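You operate a simulated robot arm through the tools that you are given. There is no shell and no other tool.

You are at the controls of a simulated robot arm. One attempt, no reset.

Task
Put things in order on the claw bench top. At the end: the blue lead tape stands where the black tape stood; the purple oil can stands where the blue lead tape stood; the yellow tape stands where the purple oil can stood; the black tape is in the black drip tray; whatever was shut is shut again. Leave all else as you found it, and nothing knocked over.

The check looks at the end state, three seconds after you hand in, the way a careful person would. Anything else that was tipped, shoved, dropped, spilled or broken makes it a failure.

Robot
A 5-joint arm with a two-finger parallel gripper, fixed in place. Base frame: the origin is at the foot of the arm, x ahead of it, y to its left, z up; the work surface is at about z = 0. Lengths are in mm, angles in degrees, forces in N, time in s.
With the tool pointing down near the work surface it reaches from about 260 to 680 mm from the base axis. Its first joint turns from -66.0 to 66.0 degrees. The tool tilts only in the upright plane through the base axis and itself; it spins freely about its own axis. Payload 2.9 kg.
The tool frame sits at the grasp point between the pads (the TCP): z along the fingers, y along the line on which they close. The tips reach 30 mm beyond it. Largest opening 110 mm; finger width 20, thickness 10; the body of the gripper, 48 by 112 mm, starts 55 mm behind the TCP.
Orientation is that of the tool frame in the base frame, as a unit quaternion [w, x, y, z]. With the fingers straight down and closing along the base's y, the tool's x points along the base's -x, its y along +y and its z along -z.

Tools
- The arm moves only by the tool arm_command. Its argument "steps" is a list of rows, each a list of 7 numbers: the closure in counts, from 0 (fully open) to 255 (shut), then the shift along the tool's x, y, z in mm, then the turn, a rotation vector about the tool's x, y, z in degrees. In form: [[jaw, tx, ty, tz, wx, wy, wz], ...]. A call has 1 to 20 rows; each row is the pose to reach, as a shift and turn from the pose commanded when the call began, along the tool's axes at that moment. A row lasts 0.2 s, in which the tool goes at most 50 mm and 8.6 degrees; a call with a longer step from one row to the next is refused whole, and so is a gripper value outside its range. Where a pose cannot be reached the arm comes as near as it can. A force on the tool above 40 N (or 10 N above the force at the start of the call, whichever is more), or a blocked arm, ends the call early, and 0.2 s more pass. The fingers move at their own pace (about 108 mm/s each) and stop on an object; they squeeze with about 28 N. The grip force told is the motor's: it shows also when the fingers shut on nothing. Time passes only in rows, and 0.2 s behind the last, so rows that repeat a pose let the fingers close. It gives the time, the measured TCP pose, the force on the tool (base axes), the opening and the grip force at its end, in the units of the frame above (readings bear some noise), with the torque about the TCP (base axes, N m) and any sound that the robot's microphone picked up, and new pictures: "pictures" is both (left out), scene, wrist or none.
- Cameras (640 x 400 px; columns grow to the right, rows downward): "scene" is fixed at [44.9, -465, 596.4]; the picture's right is [0.66, -0.76, 0.00], its down [-0.48, -0.42, -0.77] and it looks along [0.58, 0.50, -0.64] (base axes); focal length 215 px, centre (320, 200). "wrist" rides on the gripper at [72, 17, -103] in the tool frame; the picture's right is [-0.23, 0.97, 0.00], its down [-0.76, -0.18, -0.62] and it looks along [-0.61, -0.14, 0.78] (tool axes); focal length 222 px, centre (320, 200). There is no depth. A picture from a camera that has moved, and an enlarged one, comes with that camera's place and axes in the base frame and with its lens.
- inspect(camera, box): a new picture of the part [left, top, right, bottom] of that camera's present view, enlarged. It takes no simulated time.
- sign_off(): hands the job in; it is judged then, once.

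Places have to be worked out from the pictures, the camera data and where the tool is seen. Open the gripper and draw the arm clear of the work before you hand the job in, unless the task says otherwise.

The tools are called after "Request:" as name(argument=value, ...) on one line, values as JSON. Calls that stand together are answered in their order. arm_command: Moves the arm, as the interface text tells. Its arguments: {"type":"object","properties":{"steps":{"type":"array","items":{"type":"array","items":{"type":"number"}}},"pictures":{"type":"string","enum":["both","scene","wrist","none"]}},"required":["steps"]} The other tools are called the same way: inspect (camera, box) takes an enlarged picture of a part of a camera's view; sign_off () hands the job in.

At the start:

```text
time: 0.0
ee_pos: [249.0, -278.1, 456.1]
orientation: [0.0, 0.0, 1.0, 0.001]
ft_force: [-0.3, 0.7, 0.7]
ft_torque: [-0.03, 0.0, 0.05]
width: 110.0
grip_force: 0.1
```

scene: 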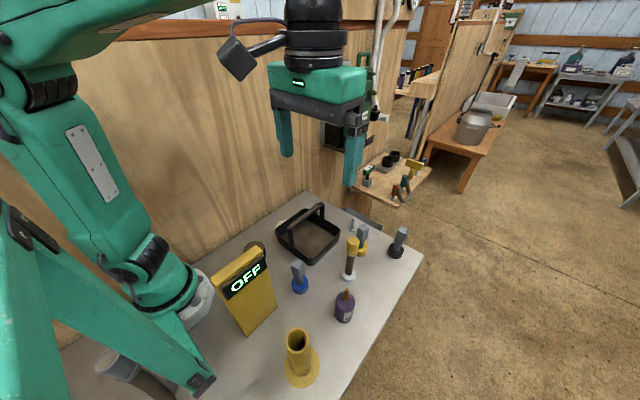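
wrist: 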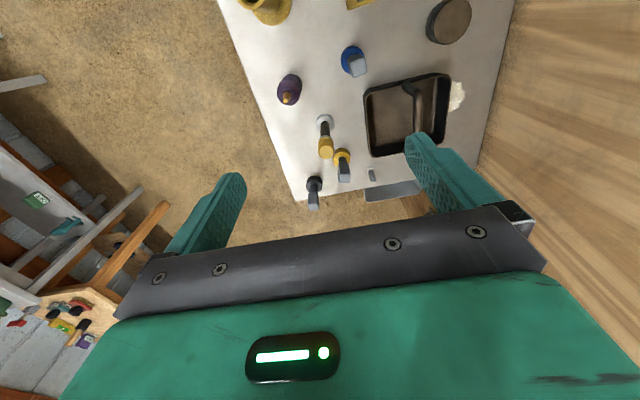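

The scene shows a bench with a tray (black, with a handle), three tape-like items (blue, yellow, black), a purple oil can, a yellow/white item, a yellow sign "OFF" and a yellow tube. I'll enlarge the views before moving.

Request:
inspect(camera="scene", box=[260, 190, 420, 290])

Request:
inspect(camera="scene", box=[190, 230, 390, 400])

Request:
inspect(camera="wrist", box=[220, 0, 520, 220])

Request:
inspect(camera="wrist", box=[260, 100, 420, 220])

```text
4.00 times, centred on (340, 240) of scene
camera zoom: at [44.9, -465.0, 596.4], right [0.66, -0.76, 0.0], down [-0.48, -0.42, -0.77], along [0.58, 0.5, -0.64], focal length 861 px, centre (240, 40)
```

zoom: 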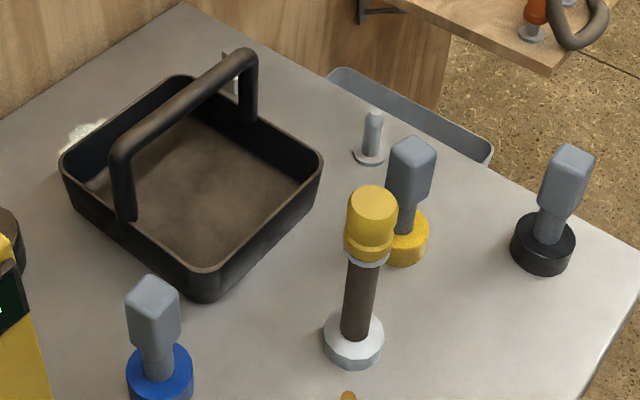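

```text
2.35 times, centred on (290, 315) of scene
camera zoom: at [44.9, -465.0, 596.4], right [0.66, -0.76, 0.0], down [-0.48, -0.42, -0.77], along [0.58, 0.5, -0.64], focal length 507 px, centre (391, -71)
```

zoom: 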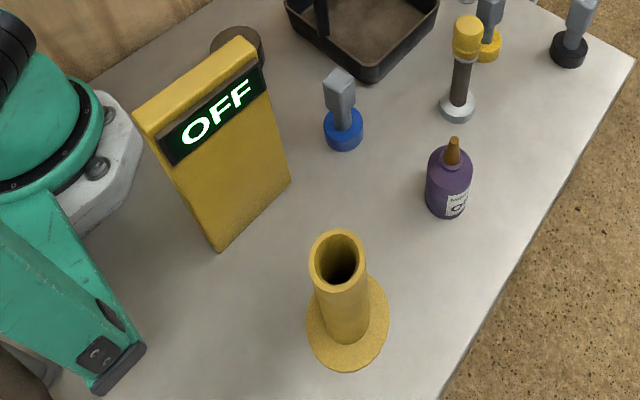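

```text
1.82 times, centred on (370, 110) of wrist
camera zoom: at [175.3, -261.9, 561.0], right [0.23, 0.97, 0.0], down [0.76, -0.18, 0.62], along [0.61, -0.14, -0.78], focal length 404 px, centre (229, 364)
```

zoom: 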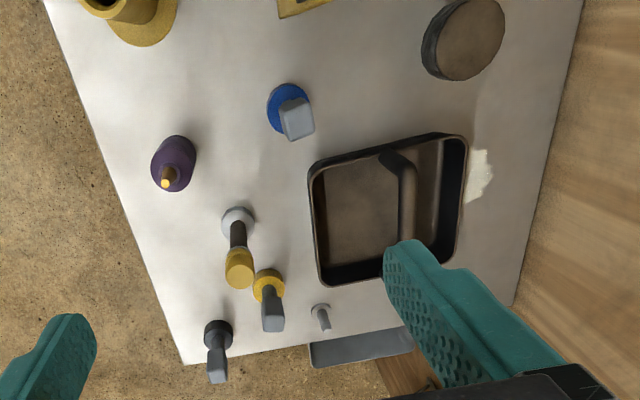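

```text
3.33 times, centred on (340, 160) of wrist
camera zoom: at [175.3, -261.9, 561.0], right [0.23, 0.97, 0.0], down [0.76, -0.18, 0.62], along [0.61, -0.14, -0.78], focal length 740 px, centre (253, 333)
```

zoom: 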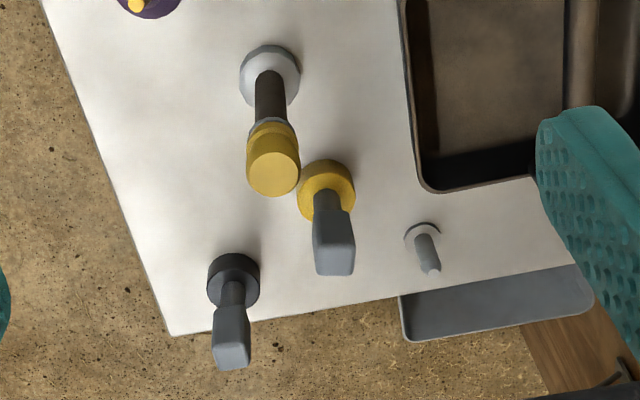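

The four objects sit roughly at blue (250,-208), purple (267,-353), yellow (472,-275) and black (544,-367), with the handled tray around x 320-466, y -195..-26. I'll enlarge more parts to read the handle shapes, the round disc and the tray before moving.

Request:
inspect(camera="wrist", box=[330, 30, 410, 90])

Request:
inspect(camera="wrist", box=[400, 0, 500, 70])

Request:
inspect(camera="wrist", box=[290, 140, 370, 220])

Request:
inspect(camera="scene", box=[230, 220, 330, 300])

Request:
inspect(camera="scene", box=[320, 270, 380, 330])

Request:
inspect(camera="scene", box=[60, 320, 220, 400])

```text
6.67 times, centred on (370, 60) of wrist
camera zoom: at [175.3, -261.9, 561.0], right [0.23, 0.97, 0.0], down [0.76, -0.18, 0.62], along [0.61, -0.14, -0.78], focal length 1481 px, centre (-13, 1133)
```

zoom: 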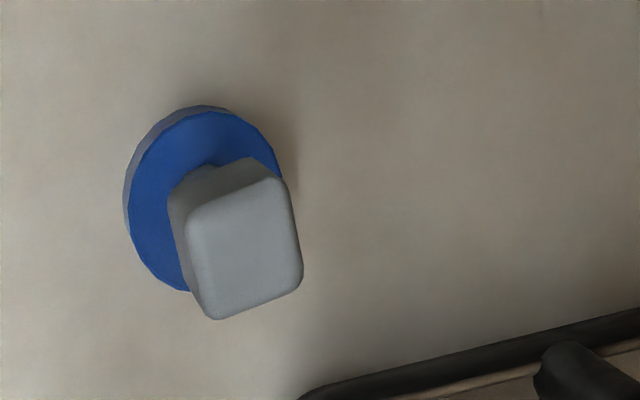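

```text
5.71 times, centred on (450, 35) of wrist
camera zoom: at [175.3, -261.9, 561.0], right [0.23, 0.97, 0.0], down [0.76, -0.18, 0.62], along [0.61, -0.14, -0.78], focal length 1269 px, centre (-423, 1143)
```

zoom: 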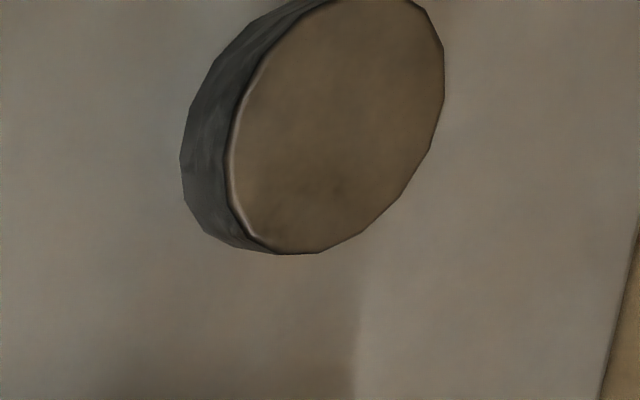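

```text
5.00 times, centred on (330, 180) of wrist
camera zoom: at [175.3, -261.9, 561.0], right [0.23, 0.97, 0.0], down [0.76, -0.18, 0.62], along [0.61, -0.14, -0.78], focal length 1111 px, centre (270, 300)
```

zoom: 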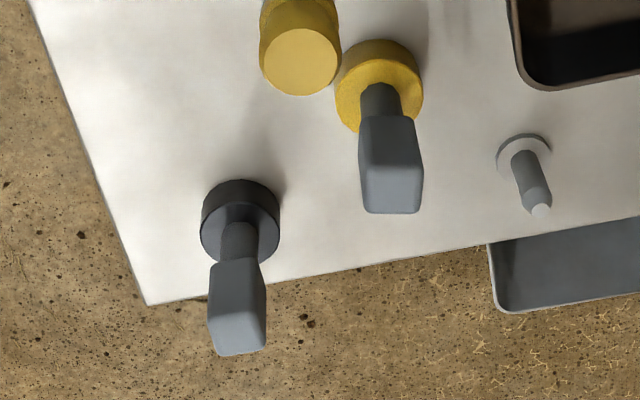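

```text
5.00 times, centred on (280, 260) of scene
camera zoom: at [44.9, -465.0, 596.4], right [0.66, -0.76, 0.0], down [-0.48, -0.42, -0.77], along [0.58, 0.5, -0.64], focal length 1077 px, centre (520, -100)
```

zoom: 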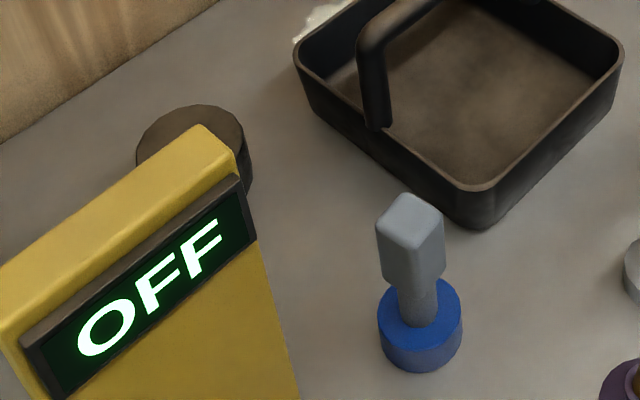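

```text
6.67 times, centred on (350, 300) of scene
camera zoom: at [44.9, -465.0, 596.4], right [0.66, -0.76, 0.0], down [-0.48, -0.42, -0.77], along [0.58, 0.5, -0.64], focal length 1436 px, centre (120, -467)
```

zoom: 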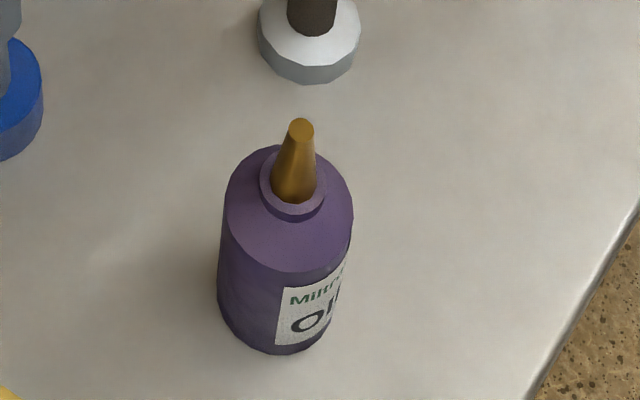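

```text
4.00 times, centred on (140, 360) of scene
camera zoom: at [44.9, -465.0, 596.4], right [0.66, -0.76, 0.0], down [-0.48, -0.42, -0.77], along [0.58, 0.5, -0.64], focal length 861 px, centre (1040, -440)
```

zoom: 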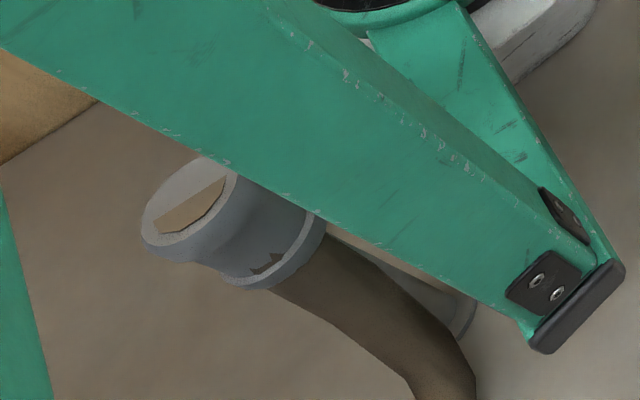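

The tapes are disc bases with a block handle about 27 mm square and roughly 115 mm tall. The blocks are nearly aligned with the base axes. I'll move high above the black tape at about (544,-367), well over the tall post, to get a closer wrist view.

Request:
arm_command(steps=[[0, -33, -10, 22, 0, 0, 0], [0, -66, -20, 44, 0, 0, 0], [0, -99, -30, 66, 0, 0, 0], [0, -132, -40, 88, 0, 0, 0], [0, -165, -50, 110, 0, 0, 0], [0, -198, -60, 132, 0, 0, 0], [0, -231, -70, 154, 0, 0, 0], [0, -264, -80, 176, 0, 0, 0], [0, -295, -89, 196, 0, 0, 0], [0, -295, -89, 196, 0, 0, 0]], pictures="both")

```text
time: 2.2
ee_pos: [530.3, -358.9, 256.0]
orientation: [0.0, 0.0, 1.0, 0.0]
ft_force: [-0.4, -0.2, 0.3]
ft_torque: [0.01, 0.03, -0.01]
width: 110.0
grip_force: 0.1
out of reach, approached as far as the arm can: row 9, 10
camera wrist: at [456.7, -342.0, 359.6], right [0.23, 0.97, 0.0], down [0.76, -0.18, 0.62], along [0.61, -0.14, -0.78], focal length 222 px, centre (320, 200)
```

scene: 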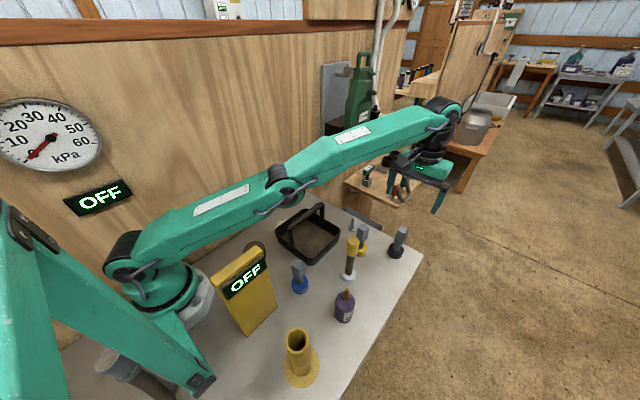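
wrist: 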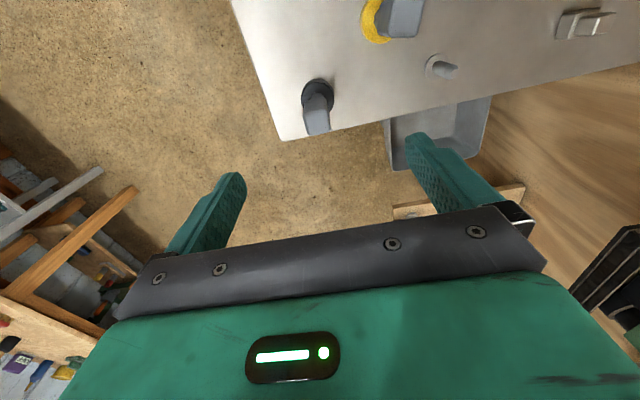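

The arm is at about (530,-359,256), which is its reach limit at that height. The black tape is visible near the bench corner, so I'll enlarge it to fix its place.

Request:
inspect(camera="wrist", box=[280, 60, 360, 150])

Request:
inspect(camera="wrist", box=[340, 0, 480, 90])

Request:
inspect(camera="scene", box=[340, 210, 430, 290])

```text
4.44 times, centred on (320, 105) of wrist
camera zoom: at [456.7, -342.0, 359.6], right [0.23, 0.97, 0.0], down [0.76, -0.18, 0.62], along [0.61, -0.14, -0.78], focal length 987 px, centre (320, 622)
```

zoom: 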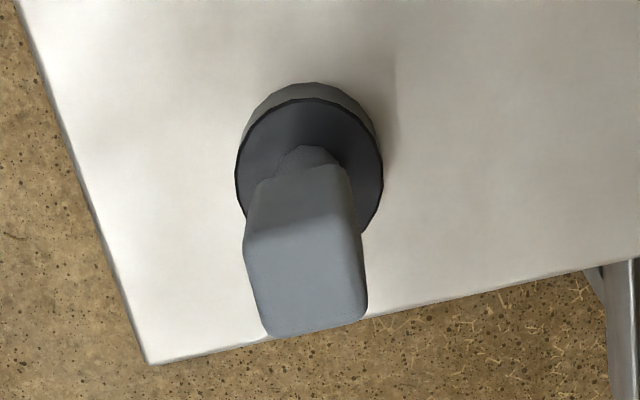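

```text
4.44 times, centred on (410, 45) of wrist
camera zoom: at [456.7, -342.0, 359.6], right [0.23, 0.97, 0.0], down [0.76, -0.18, 0.62], along [0.61, -0.14, -0.78], focal length 987 px, centre (-80, 889)
```

zoom: 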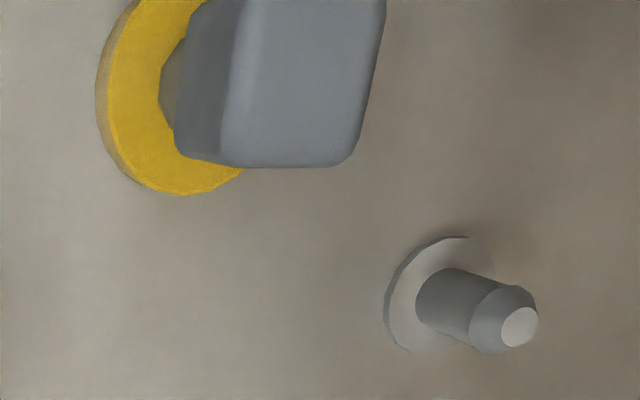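

```text
5.00 times, centred on (385, 250) of scene
camera zoom: at [44.9, -465.0, 596.4], right [0.66, -0.76, 0.0], down [-0.48, -0.42, -0.77], along [0.58, 0.5, -0.64], focal length 1077 px, centre (-5, -50)
```

zoom: 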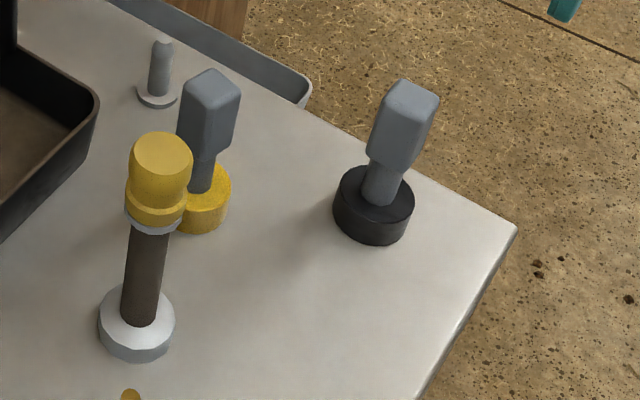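

The black tape's disc centre works out at about (538.7,-365.5), its block top is about z=122, and it is close to axis-aligned. I'll turn the gripper 90° so the fingers close along base x, with the camera on the -y side, and lower partway to check my position.

Request:
arm_command(steps=[[0, 1, 0, 10, 0, 0, -8], [0, 1, 0, 20, 0, 0, -16], [0, 2, 0, 30, 0, 0, -24], [0, 3, 0, 40, 0, 0, -32], [0, 4, 1, 50, 0, 0, -40], [0, 5, 1, 60, 0, 0, -48], [0, 5.3, 1.5, 60, 0, 0, -56], [0, 5.3, 1.5, 60, 0, 0, -64], [0, 5.3, 1.5, 60, 0, 0, -72], [0, 5.3, 1.5, 60, 0, 0, -80], [0, 5.3, 1.5, 60, 0, 0, -88], [0, 5.3, 1.5, 60, 0, 0, -90], [0, 5.3, 1.5, 60, 0, 0, -90]], pictures="both")

```text
time: 5.0
ee_pos: [524.3, -357.0, 196.3]
orientation: [-0.001, 0.708, -0.707, 0.0]
ft_force: [0.4, -0.4, 0.7]
ft_torque: [-0.03, -0.01, 0.0]
width: 110.0
grip_force: 0.1
camera wrist: at [507.1, -429.4, 299.3], right [-0.97, 0.23, 0.0], down [0.18, 0.76, 0.62], along [0.14, 0.61, -0.78], focal length 222 px, centre (320, 200)
```

scene: 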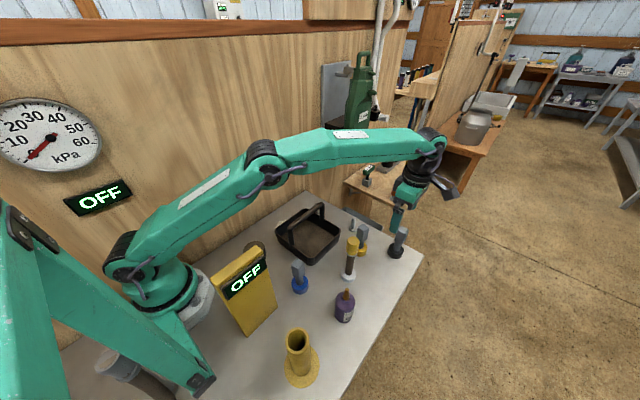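
wrist: 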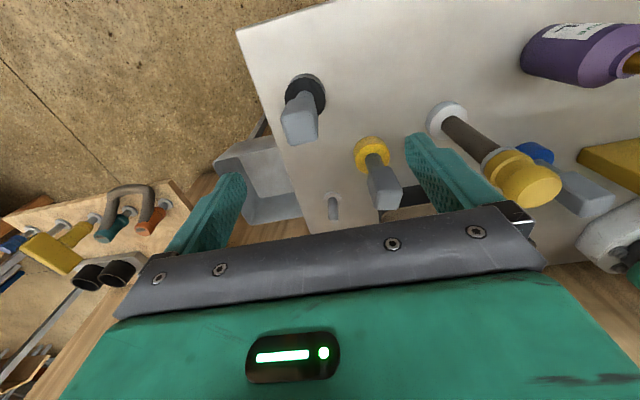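

The pose now reads (524.3,-357.0,196.3), so unreachable commands get clipped, and tool x is base -y and tool y is base -x. I'll enlarge the black tape from this side to cross-check its place.

Request:
inspect(camera="wrist", box=[260, 60, 350, 160])

Request:
inspect(camera="wrist", box=[320, 90, 480, 220])

Request:
inspect(camera="scene", box=[340, 160, 440, 290])

```text
4.00 times, centred on (305, 110) of wrist
camera zoom: at [507.1, -429.4, 299.3], right [-0.97, 0.23, 0.0], down [0.18, 0.76, 0.62], along [0.14, 0.61, -0.78], focal length 888 px, centre (380, 560)
```

zoom: 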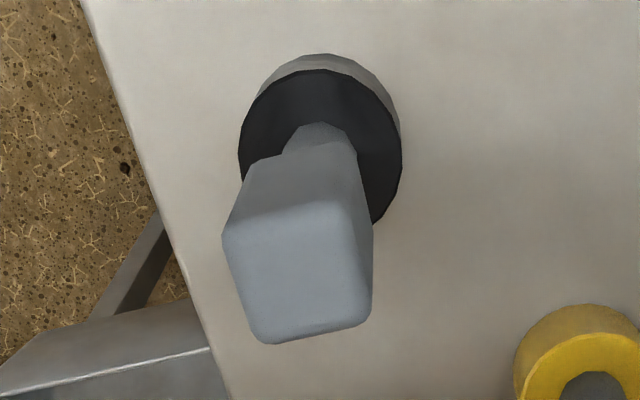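

```text
3.08 times, centred on (400, 155) of wrist
camera zoom: at [507.1, -429.4, 299.3], right [-0.97, 0.23, 0.0], down [0.18, 0.76, 0.62], along [0.14, 0.61, -0.78], focal length 684 px, centre (74, 338)
```

zoom: 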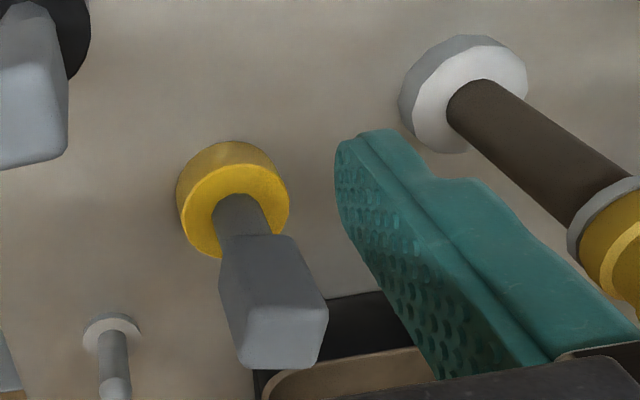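

```text
3.08 times, centred on (390, 225) of scene
camera zoom: at [44.9, -465.0, 596.4], right [0.66, -0.76, 0.0], down [-0.48, -0.42, -0.77], along [0.58, 0.5, -0.64], focal length 662 px, centre (105, 123)
```

zoom: 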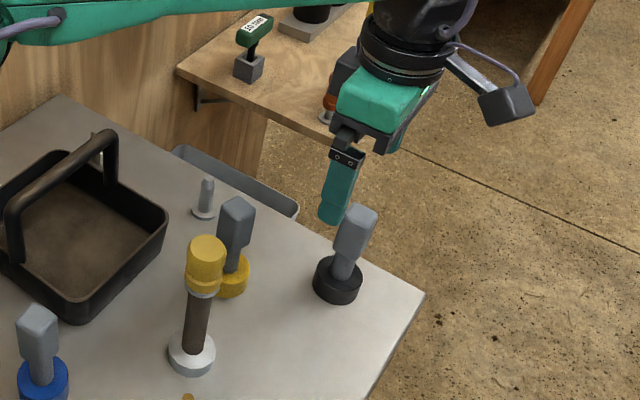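

From two viewpoints the black tape centre agrees at about (539.5,-365.5), with block top near z=118. I'll shift over it and come down to just above the block, then check.

Request:
arm_command(steps=[[0, 3, -5, 8, 0, 0, 0], [0, 6, -10, 16, 0, 0, 0], [0, 8.5, -15.2, 25, 0, 0, 0], [0, 8.5, -15.2, 35, 0, 0, 0], [0, 8.5, -15.2, 35, 0, 0, 0]], pictures="both")

```text
time: 6.2
ee_pos: [539.4, -365.9, 161.1]
orientation: [-0.001, 0.707, -0.707, 0.0]
ft_force: [0.4, 0.5, 0.2]
ft_torque: [-0.01, 0.0, 0.03]
width: 110.2
grip_force: 0.0
camera wrist: at [522.2, -438.2, 264.0], right [-0.97, 0.23, 0.0], down [0.18, 0.76, 0.62], along [0.14, 0.61, -0.78], focal length 222 px, centre (320, 200)
```

scene: 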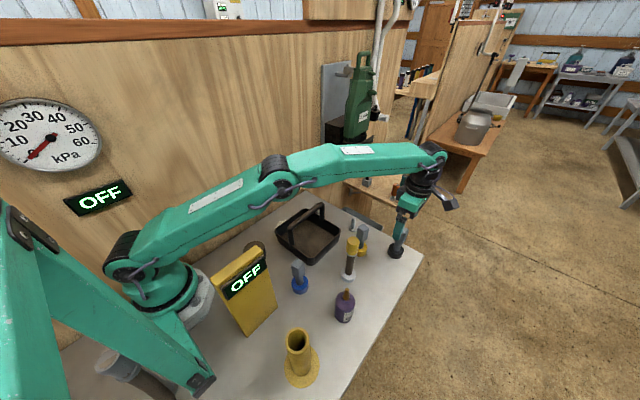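
wrist: 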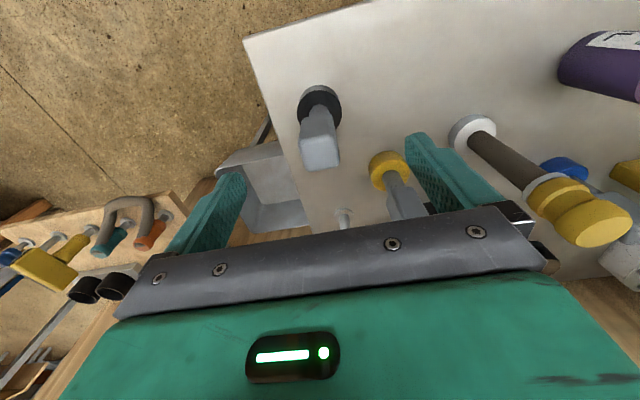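

The predicted pixel for the block top (320,153) and disc (320,111) match what the picture shows. I'll enlarge once to confirm the alignment.

Request:
inspect(camera="wrist", box=[270, 70, 370, 180])

```text
3.64 times, centred on (320, 125) of wrist
camera zoom: at [522.2, -438.2, 264.0], right [-0.97, 0.23, 0.0], down [0.18, 0.76, 0.62], along [0.14, 0.61, -0.78], focal length 808 px, centre (320, 473)
```

zoom: 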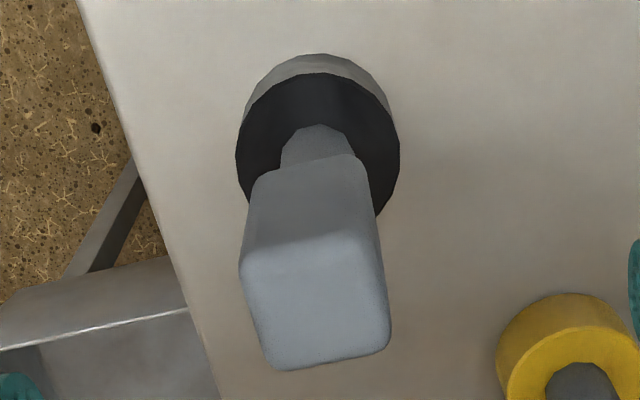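

Alignment is within about 1 mm. I'll descend to z≈95 so the pads flank the block, then close the fingers.

Request:
arm_command(steps=[[0, 0, 0, 15, 0, 0, 0], [0, 0, 0, 30, 0, 0, 0], [0, 0, 0, 45, 0, 0, 0], [0, 0, 0, 58, 0, 0, 0], [0, 0, 0, 66, 0, 0, 0], [0, 0, 0, 66, 0, 0, 0]], pictures="both")

```text
time: 7.6
ee_pos: [538.0, -366.2, 94.9]
orientation: [0.0, -0.707, 0.707, 0.0]
ft_force: [-0.4, -0.7, -0.1]
ft_torque: [0.03, 0.02, -0.01]
width: 109.8
grip_force: 0.1
camera wrist: at [522.1, -438.3, 198.3], right [-0.97, 0.23, 0.0], down [0.18, 0.76, 0.62], along [0.14, 0.61, -0.78], focal length 222 px, centre (320, 200)
```

scene: 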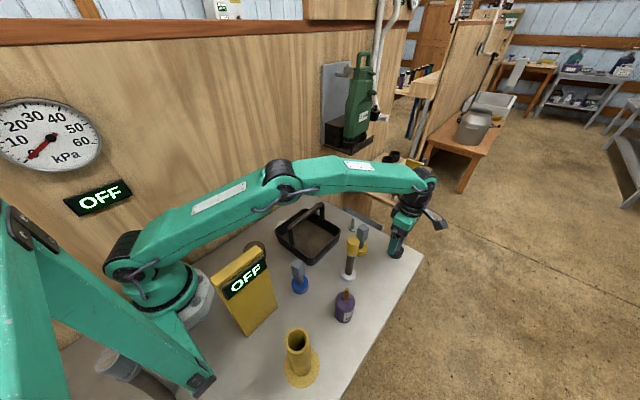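
wrist: 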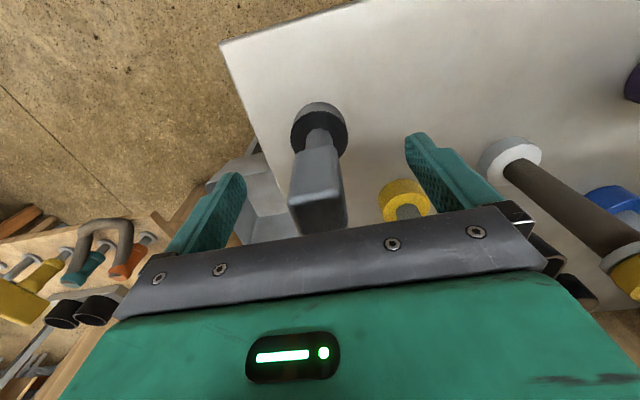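

The block sits centred between the open pads at pad height. Closing now.

Request:
arm_command(steps=[[128, 0, 0, 0, 0, 0, 0], [200, 0, 0, 0, 0, 0, 0], [255, 0, 0, 0, 0, 0, 0], [255, 0, 0, 0, 0, 0, 0], [255, 0, 0, 0, 0, 0, 0]], pictures="both")

```text
time: 8.8
ee_pos: [538.9, -365.6, 95.0]
orientation: [0.0, 0.707, -0.707, 0.0]
ft_force: [0.4, -0.2, 0.2]
ft_torque: [-0.01, -0.03, -0.02]
width: 27.7
grip_force: 27.8
camera wrist: at [522.1, -438.3, 198.5], right [-0.97, 0.23, 0.0], down [0.18, 0.76, 0.62], along [0.14, 0.61, -0.78], focal length 222 px, centre (320, 200)
```

scene: 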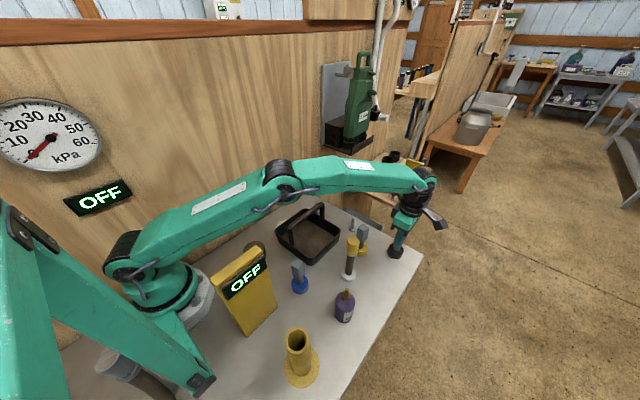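
wrist: 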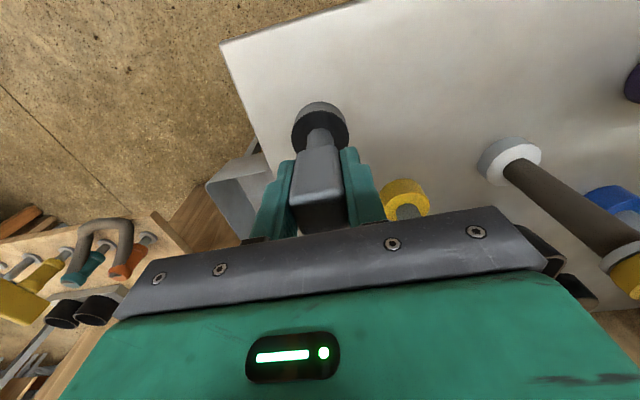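

The gripper holds the black tape: width 27.7 mm, force 27.8 N, with its standing spot recorded as (539.5,-365.7) and TCP z=95. I'll lift straight up 100 mm.

Request:
arm_command(steps=[[255, 0, 0, -15, 0, 0, 0], [255, 0, 0, -35, 0, 0, 0], [255, 0, 0, -60, 0, 0, 0], [255, 0, 0, -85, 0, 0, 0], [255, 0, 0, -100, 0, 0, 0], [255, 0, 0, -100, 0, 0, 0]], pictures="both")

```text
time: 10.2
ee_pos: [538.9, -366.5, 194.8]
orientation: [0.0, -0.707, 0.708, 0.0]
ft_force: [0.5, -0.3, -0.2]
ft_torque: [0.0, 0.02, -0.02]
width: 27.7
grip_force: 28.2
camera wrist: at [522.0, -438.6, 298.7], right [-0.97, 0.23, 0.0], down [0.18, 0.76, 0.62], along [0.14, 0.61, -0.78], focal length 222 px, centre (320, 200)
```

scene: 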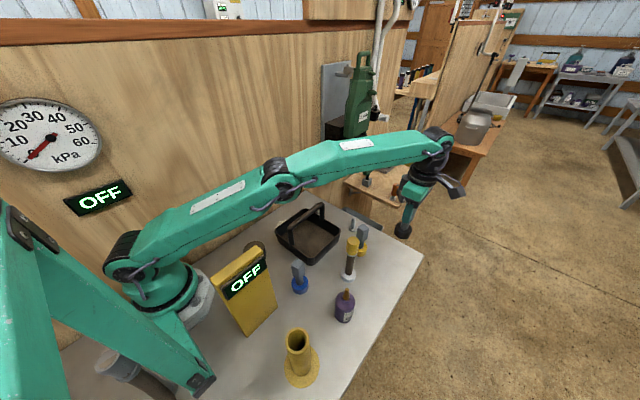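
wrist: 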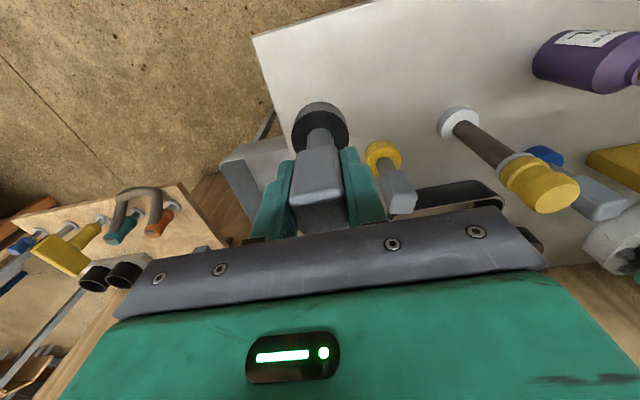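

The black tape is lifted cleanly. I'll carry it over the yellow tape with plenty of height to above the near half of the tray, around (393,-155) at z=260.

Request:
arm_command(steps=[[255, -20, 14, -25, 0, 0, 0], [255, -45, 31, -45, 0, 0, 0], [255, -75, 52, -65, 0, 0, 0], [255, -105.5, 73, -65, 0, 0, 0], [255, -132, 91, -65, 0, 0, 0], [255, -158, 109.5, -65, 0, 0, 0], [255, -184.6, 127.7, -65, 0, 0, 0], [255, -203, 140, -65, 0, 0, 0], [255, -211, 146, -65, 0, 0, 0], [255, -211, 146, -65, 0, 0, 0]], pictures="both")

```text
time: 12.4
ee_pos: [394.0, -154.4, 260.0]
orientation: [0.0, 0.707, -0.707, 0.0]
ft_force: [0.2, 0.3, -0.8]
ft_torque: [-0.04, -0.01, -0.01]
width: 27.9
grip_force: 28.6
camera wrist: at [376.4, -226.9, 362.8], right [-0.97, 0.23, 0.0], down [0.18, 0.76, 0.62], along [0.14, 0.61, -0.78], focal length 222 px, centre (320, 200)
```

scene: 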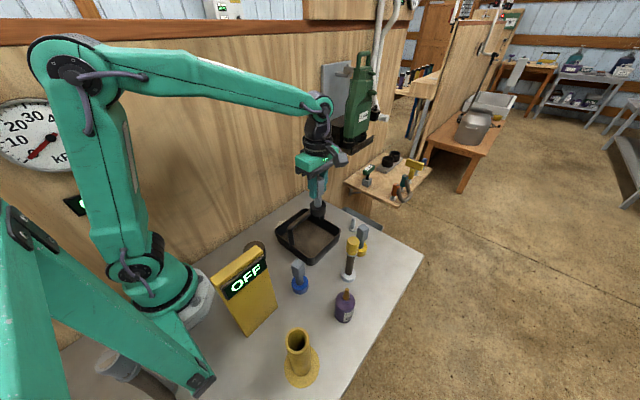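
wrist: 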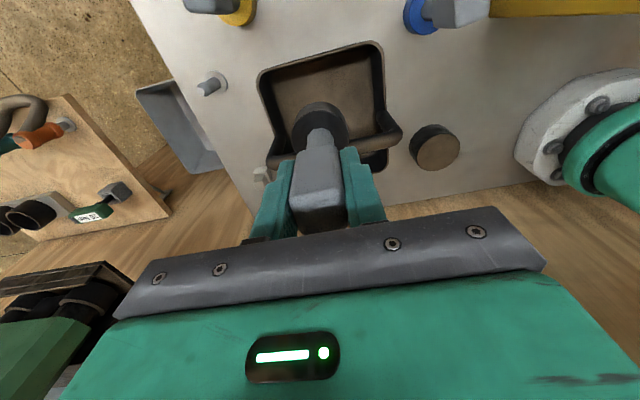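

I'm above the tray with the tape. I'll enlarge the wrist and scene views to fix the tray rim, handle and floor.

Request:
inspect(camera="wrist", box=[240, 30, 420, 190])

Request:
inspect(camera="scene", box=[260, 170, 360, 280])

```text
2.50 times, centred on (330, 110) of wrist
camera zoom: at [376.4, -226.9, 362.8], right [-0.97, 0.23, 0.0], down [0.18, 0.76, 0.62], along [0.14, 0.61, -0.78], focal length 555 px, centre (295, 425)
```

zoom: 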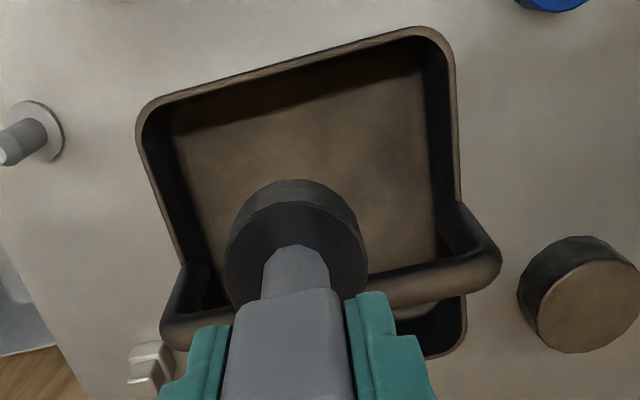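

```text
3.64 times, centred on (310, 225) of scene
camera zoom: at [44.9, -465.0, 596.4], right [0.66, -0.76, 0.0], down [-0.48, -0.42, -0.77], along [0.58, 0.5, -0.64], focal length 783 px, centre (356, 109)
```

zoom: 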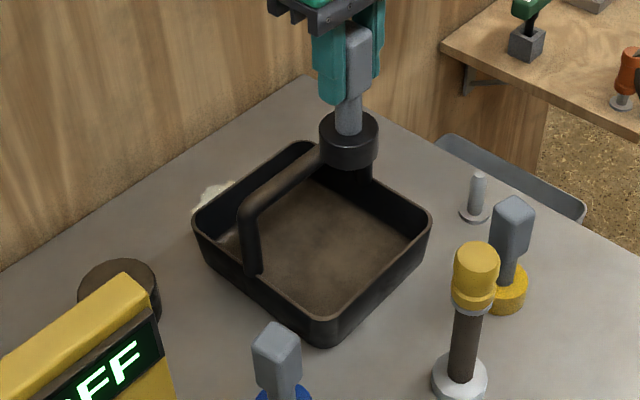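

The tray spans about x 312-463 with its near wall at y≈-194, and the handle bar runs at y≈-111, z≈115. (394,-154.5) is the middle of the near half, so I'll descend there to just above the floor.

Request:
arm_command(steps=[[255, 0, 0, 30, 0, 0, 0], [255, 0, 0, 60, 0, 0, 0], [255, 0, 0, 90, 0, 0, 0], [255, 0, 0, 115, 0, 0, 0], [255, 0, 0, 135, 0, 0, 0], [255, 0, 0, 148, 0, 0, 0], [255, 0, 0, 152, 0, 0, 0], [255, 0, 0, 154, 0, 0, 0], [255, 0, 0, 154, 0, 0, 0]], pictures="both")

```text
time: 14.4
ee_pos: [393.3, -154.2, 105.0]
orientation: [0.0, -0.707, 0.707, 0.0]
ft_force: [0.0, 0.4, -1.1]
ft_torque: [-0.01, -0.01, -0.01]
width: 27.6
grip_force: 28.2
camera wrist: at [376.1, -227.2, 209.0], right [-0.97, 0.23, 0.0], down [0.18, 0.76, 0.62], along [0.14, 0.61, -0.78], focal length 222 px, centre (320, 200)
```

scene: 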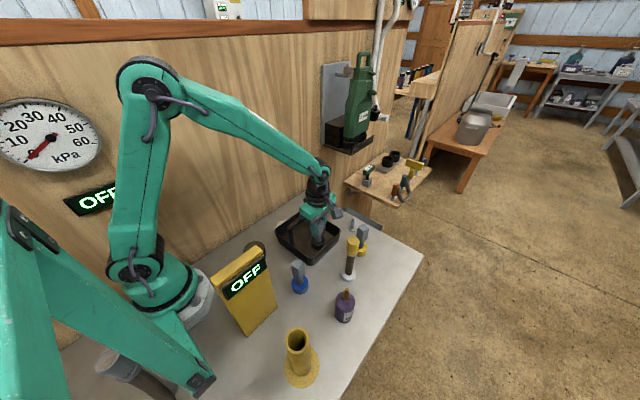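
wrist: 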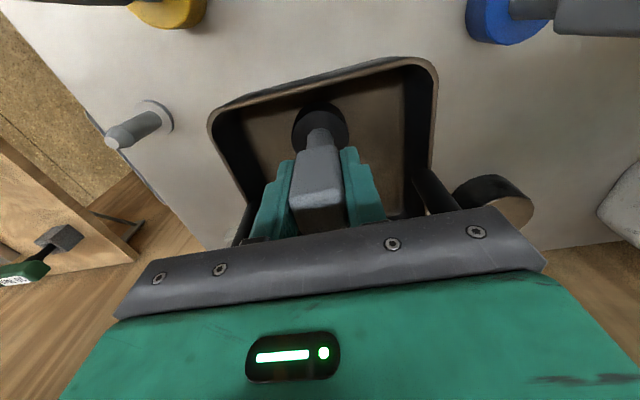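

The disc is inside the tray just above its floor, with no contact force yet. I'll lower in small steps and watch the force.

Request:
arm_command(steps=[[255, 0, 0, 1.5, 0, 0, 0], [255, 0, 0, 3, 0, 0, 0], [255, 0, 0, 3, 0, 0, 0]], pictures="none")

Request:
arm_command(steps=[[255, 0, 0, 1, 0, 0, 0], [255, 0, 0, 2, 0, 0, 0], [255, 0, 0, 2, 0, 0, 0]], pictures="none")

```text
time: 15.2
ee_pos: [393.4, -155.4, 101.6]
orientation: [0.0, 0.707, -0.707, 0.0]
ft_force: [-0.1, 0.6, -0.5]
ft_torque: [-0.01, 0.04, -0.01]
width: 27.7
grip_force: 27.7
```

```text
time: 16.0
ee_pos: [393.1, -155.3, 101.0]
orientation: [-0.001, -0.707, 0.707, 0.0]
ft_force: [-0.8, 0.7, 2.2]
ft_torque: [-0.05, 0.1, -0.02]
width: 27.5
grip_force: 28.1
```

There is a slight upward force (2.2 N) at z≈101, possibly first contact. One more small step will confirm it.

Request:
arm_command(steps=[[255, 0, 0, 0.7, 0, 0, 0], [255, 0, 0, 1.5, 0, 0, 0], [255, 0, 0, 1.5, 0, 0, 0]], pictures="wrist")

```text
time: 16.8
ee_pos: [395.2, -154.6, 100.5]
orientation: [0.001, -0.707, 0.707, -0.001]
ft_force: [-8.3, 4.7, 30.9]
ft_torque: [0.4, 0.69, -0.02]
width: 27.8
grip_force: 28.5
camera wrist: at [376.7, -227.4, 204.1], right [-0.97, 0.23, 0.0], down [0.18, 0.76, 0.62], along [0.14, 0.61, -0.78], focal length 222 px, centre (320, 200)
```

wrist: 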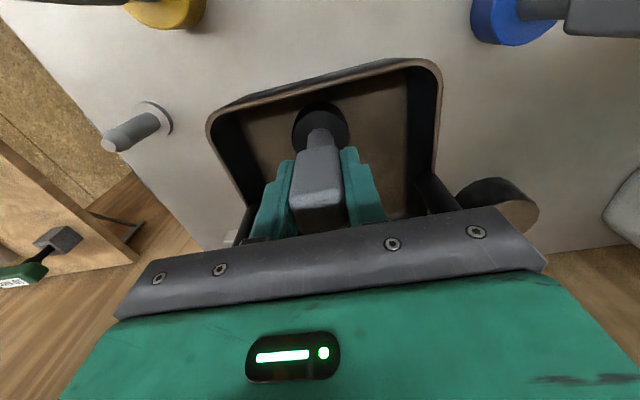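

Contact is firm at 31 N, so the disc is on the tray floor at TCP z≈100.5. I'll ease up 1 mm to relieve it, then open the fingers gently.

Request:
arm_command(steps=[[255, 0, 0, -0.8, 0, 0, 0], [255, 0, 0, -1.2, 0, 0, 0], [220, 0, 0, -1.2, 0, 0, 0], [170, 0, 0, -1.2, 0, 0, 0], [110, 0, 0, -1.2, 0, 0, 0], [100, 0, 0, -1.2, 0, 0, 0]], pictures="both")

```text
time: 18.2
ee_pos: [394.0, -155.0, 101.1]
orientation: [0.0, -0.707, 0.707, 0.0]
ft_force: [-0.2, -0.4, -0.5]
ft_torque: [-0.02, 0.01, 0.01]
width: 67.2
grip_force: 0.0
camera wrist: at [376.1, -227.3, 203.6], right [-0.97, 0.23, 0.0], down [0.18, 0.76, 0.62], along [0.14, 0.61, -0.78], focal length 222 px, centre (320, 200)
```

scene: 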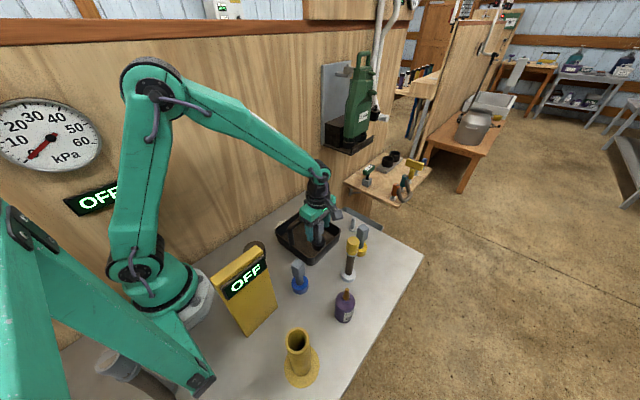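
wrist: 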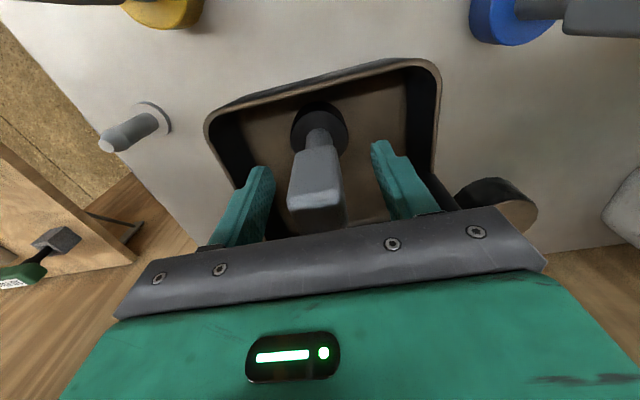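

The black tape now stands free in the tray. I'll rise straight up to clear it and the handle, then move over the blue tape near (250,-208), keeping x high enough to clear the OFF panel.

Request:
arm_command(steps=[[100, 0, 0, -15, 0, 0, 0], [100, 0, 0, -45, 0, 0, 0], [100, 0, 0, -85, 0, 0, 0], [100, 0, 0, -125, 0, 0, 0], [100, 0, 0, -150, 0, 0, 0], [100, 13, 36, -150, 0, 0, 0], [100, 26, 72, -150, 0, 0, 0], [100, 39, 108, -150, 0, 0, 0], [100, 50, 136, -145, 0, 0, 0], [100, 53, 144, -140, 0, 0, 0], [100, 53, 144, -140, 0, 0, 0]], pictures="both")

```text
time: 20.6
ee_pos: [249.2, -208.6, 239.8]
orientation: [0.0, -0.707, 0.707, 0.0]
ft_force: [-0.3, 0.5, 0.2]
ft_torque: [0.02, 0.01, 0.0]
width: 66.8
grip_force: 0.0
camera wrist: at [232.2, -280.6, 344.0], right [-0.97, 0.23, 0.0], down [0.18, 0.76, 0.62], along [0.14, 0.61, -0.78], focal length 222 px, centre (320, 200)
```

scene: 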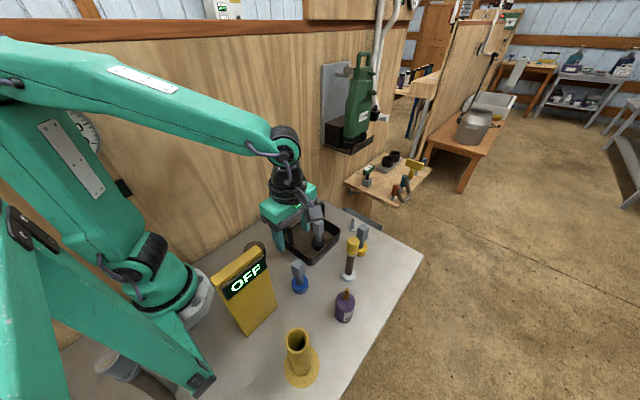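
wrist: 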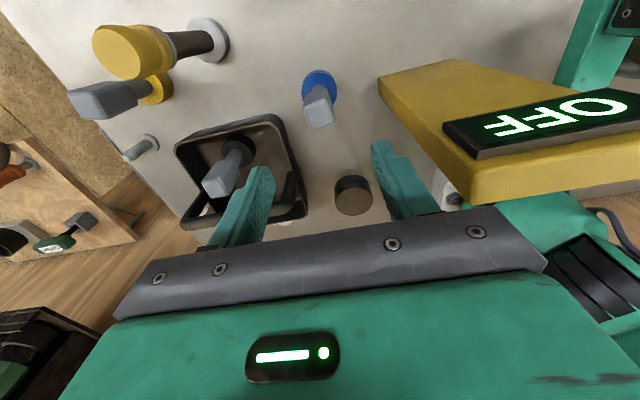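

Request:
inspect(camera="wrist", box=[280, 50, 370, 140])

Request:
inspect(camera="wrist", box=[360, 40, 560, 220])

Request:
inspect(camera="scene", box=[200, 190, 340, 330])

```text
4.44 times, centred on (325, 95) of wrist
camera zoom: at [232.2, -280.6, 344.0], right [-0.97, 0.23, 0.0], down [0.18, 0.76, 0.62], along [0.14, 0.61, -0.78], focal length 987 px, centre (298, 667)
```

zoom: 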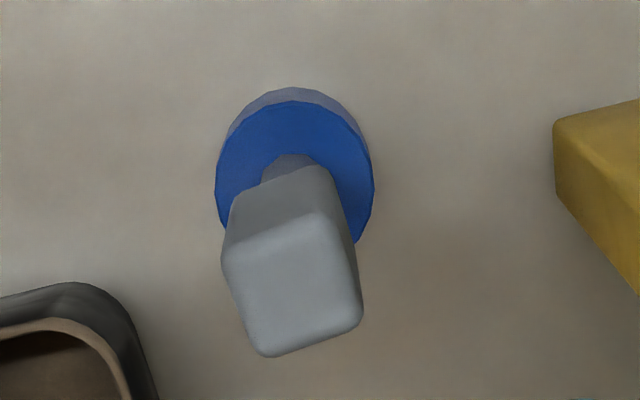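

```text
2.22 times, centred on (460, 130) of wrist
camera zoom: at [232.2, -280.6, 344.0], right [-0.97, 0.23, 0.0], down [0.18, 0.76, 0.62], along [0.14, 0.61, -0.78], focal length 494 px, centre (9, 356)
```

zoom: 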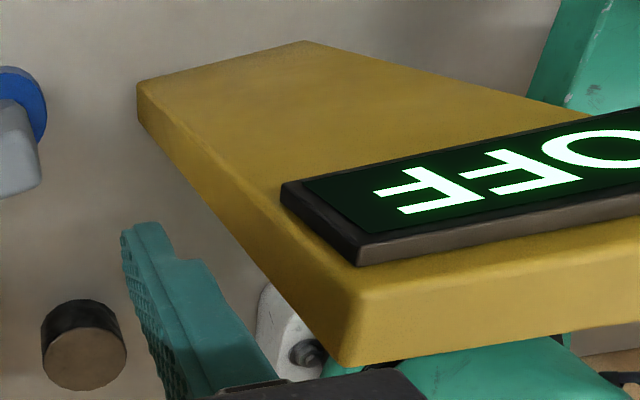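

```text
2.86 times, centred on (270, 260) of scene
camera zoom: at [44.9, -465.0, 596.4], right [0.66, -0.76, 0.0], down [-0.48, -0.42, -0.77], along [0.58, 0.5, -0.64], focal length 615 px, centre (463, 29)
```

zoom: 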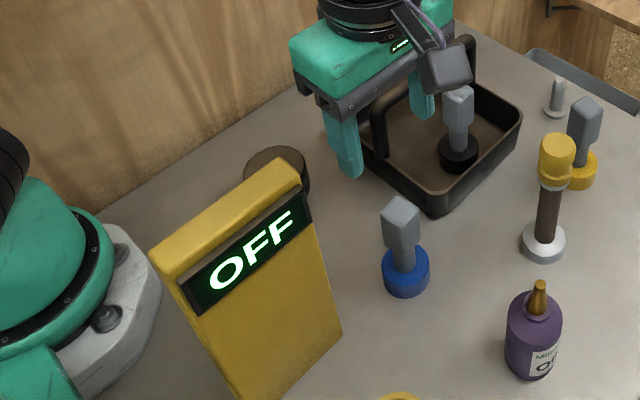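

The blue tape centre is about (249.1,-212.2) and its block is turned about 7° counter-clockwise. The OFF panel's edge is at x≈168, which leaves enough room for the gripper. I'll turn 7°, shift 3.7 mm and descend partway to check alignment.

Request:
arm_command(steps=[[60, 3.7, 0, 20, 0, 0, -4], [60, 3.7, 0, 40, 0, 0, -7], [60, 3.7, 0, 60, 0, 0, -7], [60, 3.7, 0, 80, 0, 0, -7], [60, 3.7, 0, 80, 0, 0, -7]], pictures="both")

Request:
inspect(camera="wrist", box=[270, 70, 370, 180])

```text
time: 21.8
ee_pos: [249.5, -211.8, 159.8]
orientation: [0.0, 0.749, -0.663, 0.001]
ft_force: [-0.3, -0.1, -0.2]
ft_torque: [0.01, -0.03, -0.02]
width: 84.1
grip_force: 0.1
camera wrist: at [241.2, -285.5, 264.0], right [-0.99, 0.11, 0.0], down [0.08, 0.78, 0.62], along [0.07, 0.62, -0.78], focal length 222 px, centre (320, 200)
```

scene: 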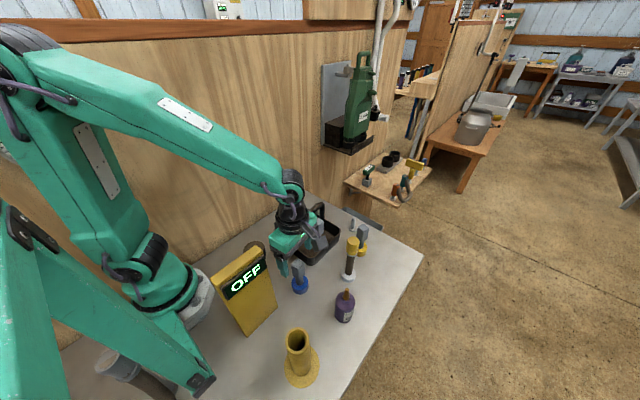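
wrist: 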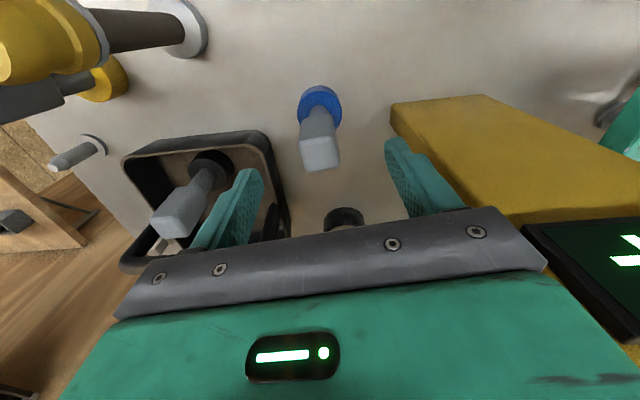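

```text
3.64 times, centred on (320, 125) of wrist
camera zoom: at [241.2, -285.5, 264.0], right [-0.99, 0.11, 0.0], down [0.08, 0.78, 0.62], along [0.07, 0.62, -0.78], focal length 808 px, centre (320, 473)
```

zoom: 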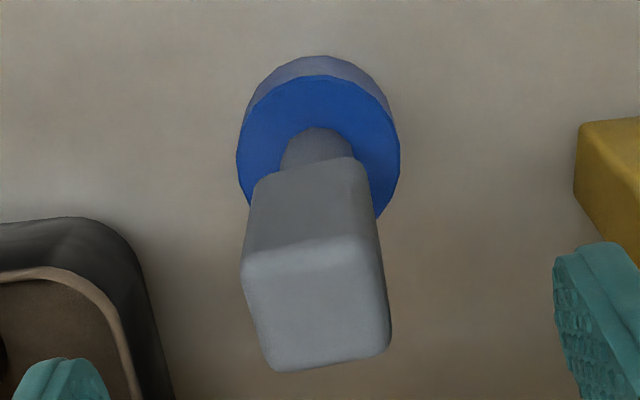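

The view is nearly identical to the one above the black tape, so alignment is within about half a millimetre at TCP (249.3,-212.0). I'll descend to the same grasp height and close.

Request:
arm_command(steps=[[60, 0, 0, 15, 0, 0, 0], [60, 0, 0, 30, 0, 0, 0], [60, 0, 0, 45, 0, 0, 0], [60, 0, 0, 58, 0, 0, 0], [60, 0, 0, 65.6, 0, 0, 0], [60, 0, 0, 65.6, 0, 0, 0], [128, 0, 0, 65.6, 0, 0, 0], [190, 0, 0, 65.6, 0, 0, 0], [255, 0, 0, 65.6, 0, 0, 0], [255, 0, 0, 65.6, 0, 0, 0], [255, 0, 0, 65.6, 0, 0, 0]], pictures="both")

```text
time: 24.2
ee_pos: [248.9, -211.5, 94.9]
orientation: [0.0, 0.749, -0.663, 0.001]
ft_force: [0.2, -0.1, 0.3]
ft_torque: [-0.01, 0.01, 0.0]
width: 27.8
grip_force: 28.2
camera wrist: at [240.9, -285.3, 198.3], right [-0.99, 0.11, 0.0], down [0.08, 0.78, 0.62], along [0.07, 0.62, -0.78], focal length 222 px, centre (320, 200)
```

scene: 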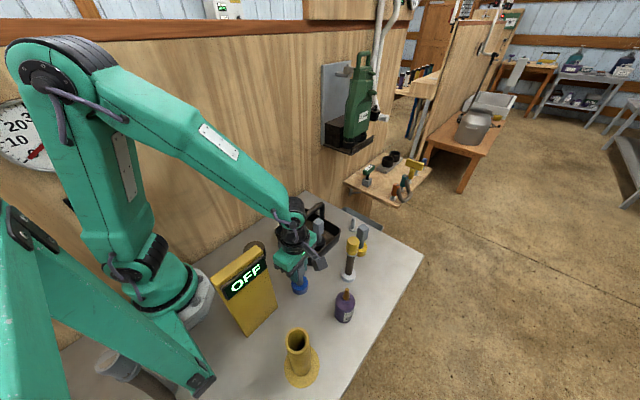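
wrist: 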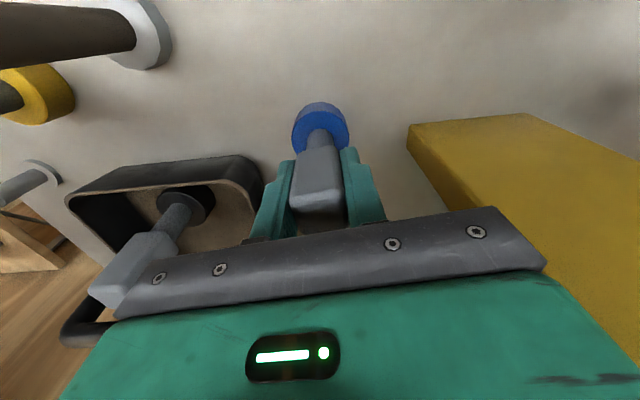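

The blue tape is gripped (width 27.8) with its spot recorded as (249.2,-212.0). I'll lift it to z≈300, so that it clears the tall post, and turn back 7° on the way up.

Request:
arm_command(steps=[[255, 0, 0, -12, 0, 0, 0], [255, 0, 0, -35, 0, 0, 0], [255, 0, 0, -70, 0, 0, 0], [255, 0, 0, -105, 0, 0, 0], [255, 0, 0, -140, 0, 0, 3], [255, 0, 0, -175, 0, 0, 7], [255, 0, 0, -205, 0, 0, 7], [255, 0, 0, -205, 0, 0, 7]], pictures="both")

```text
time: 26.0
ee_pos: [250.1, -211.6, 300.8]
orientation: [0.001, -0.707, 0.707, -0.001]
ft_force: [0.4, -0.4, -1.5]
ft_torque: [0.0, -0.01, -0.02]
width: 27.5
grip_force: 27.6
camera wrist: at [232.9, -282.8, 403.9], right [-0.97, 0.23, 0.0], down [0.18, 0.76, 0.62], along [0.14, 0.61, -0.78], focal length 222 px, centre (320, 200)
```

scene: 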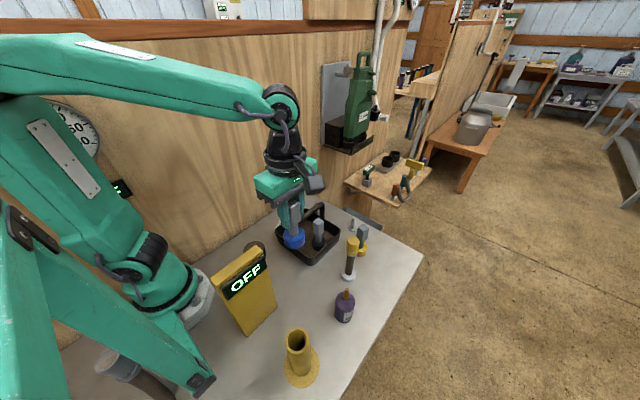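
wrist: 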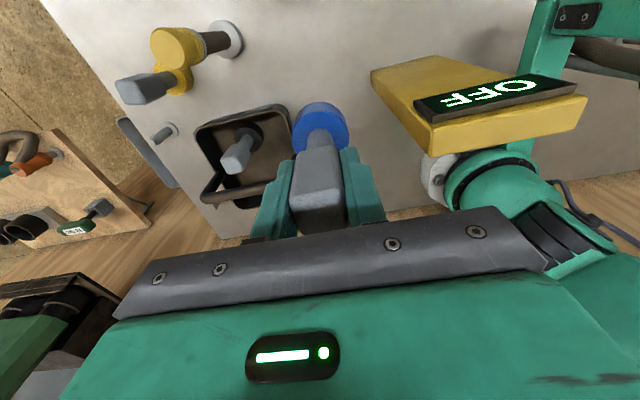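

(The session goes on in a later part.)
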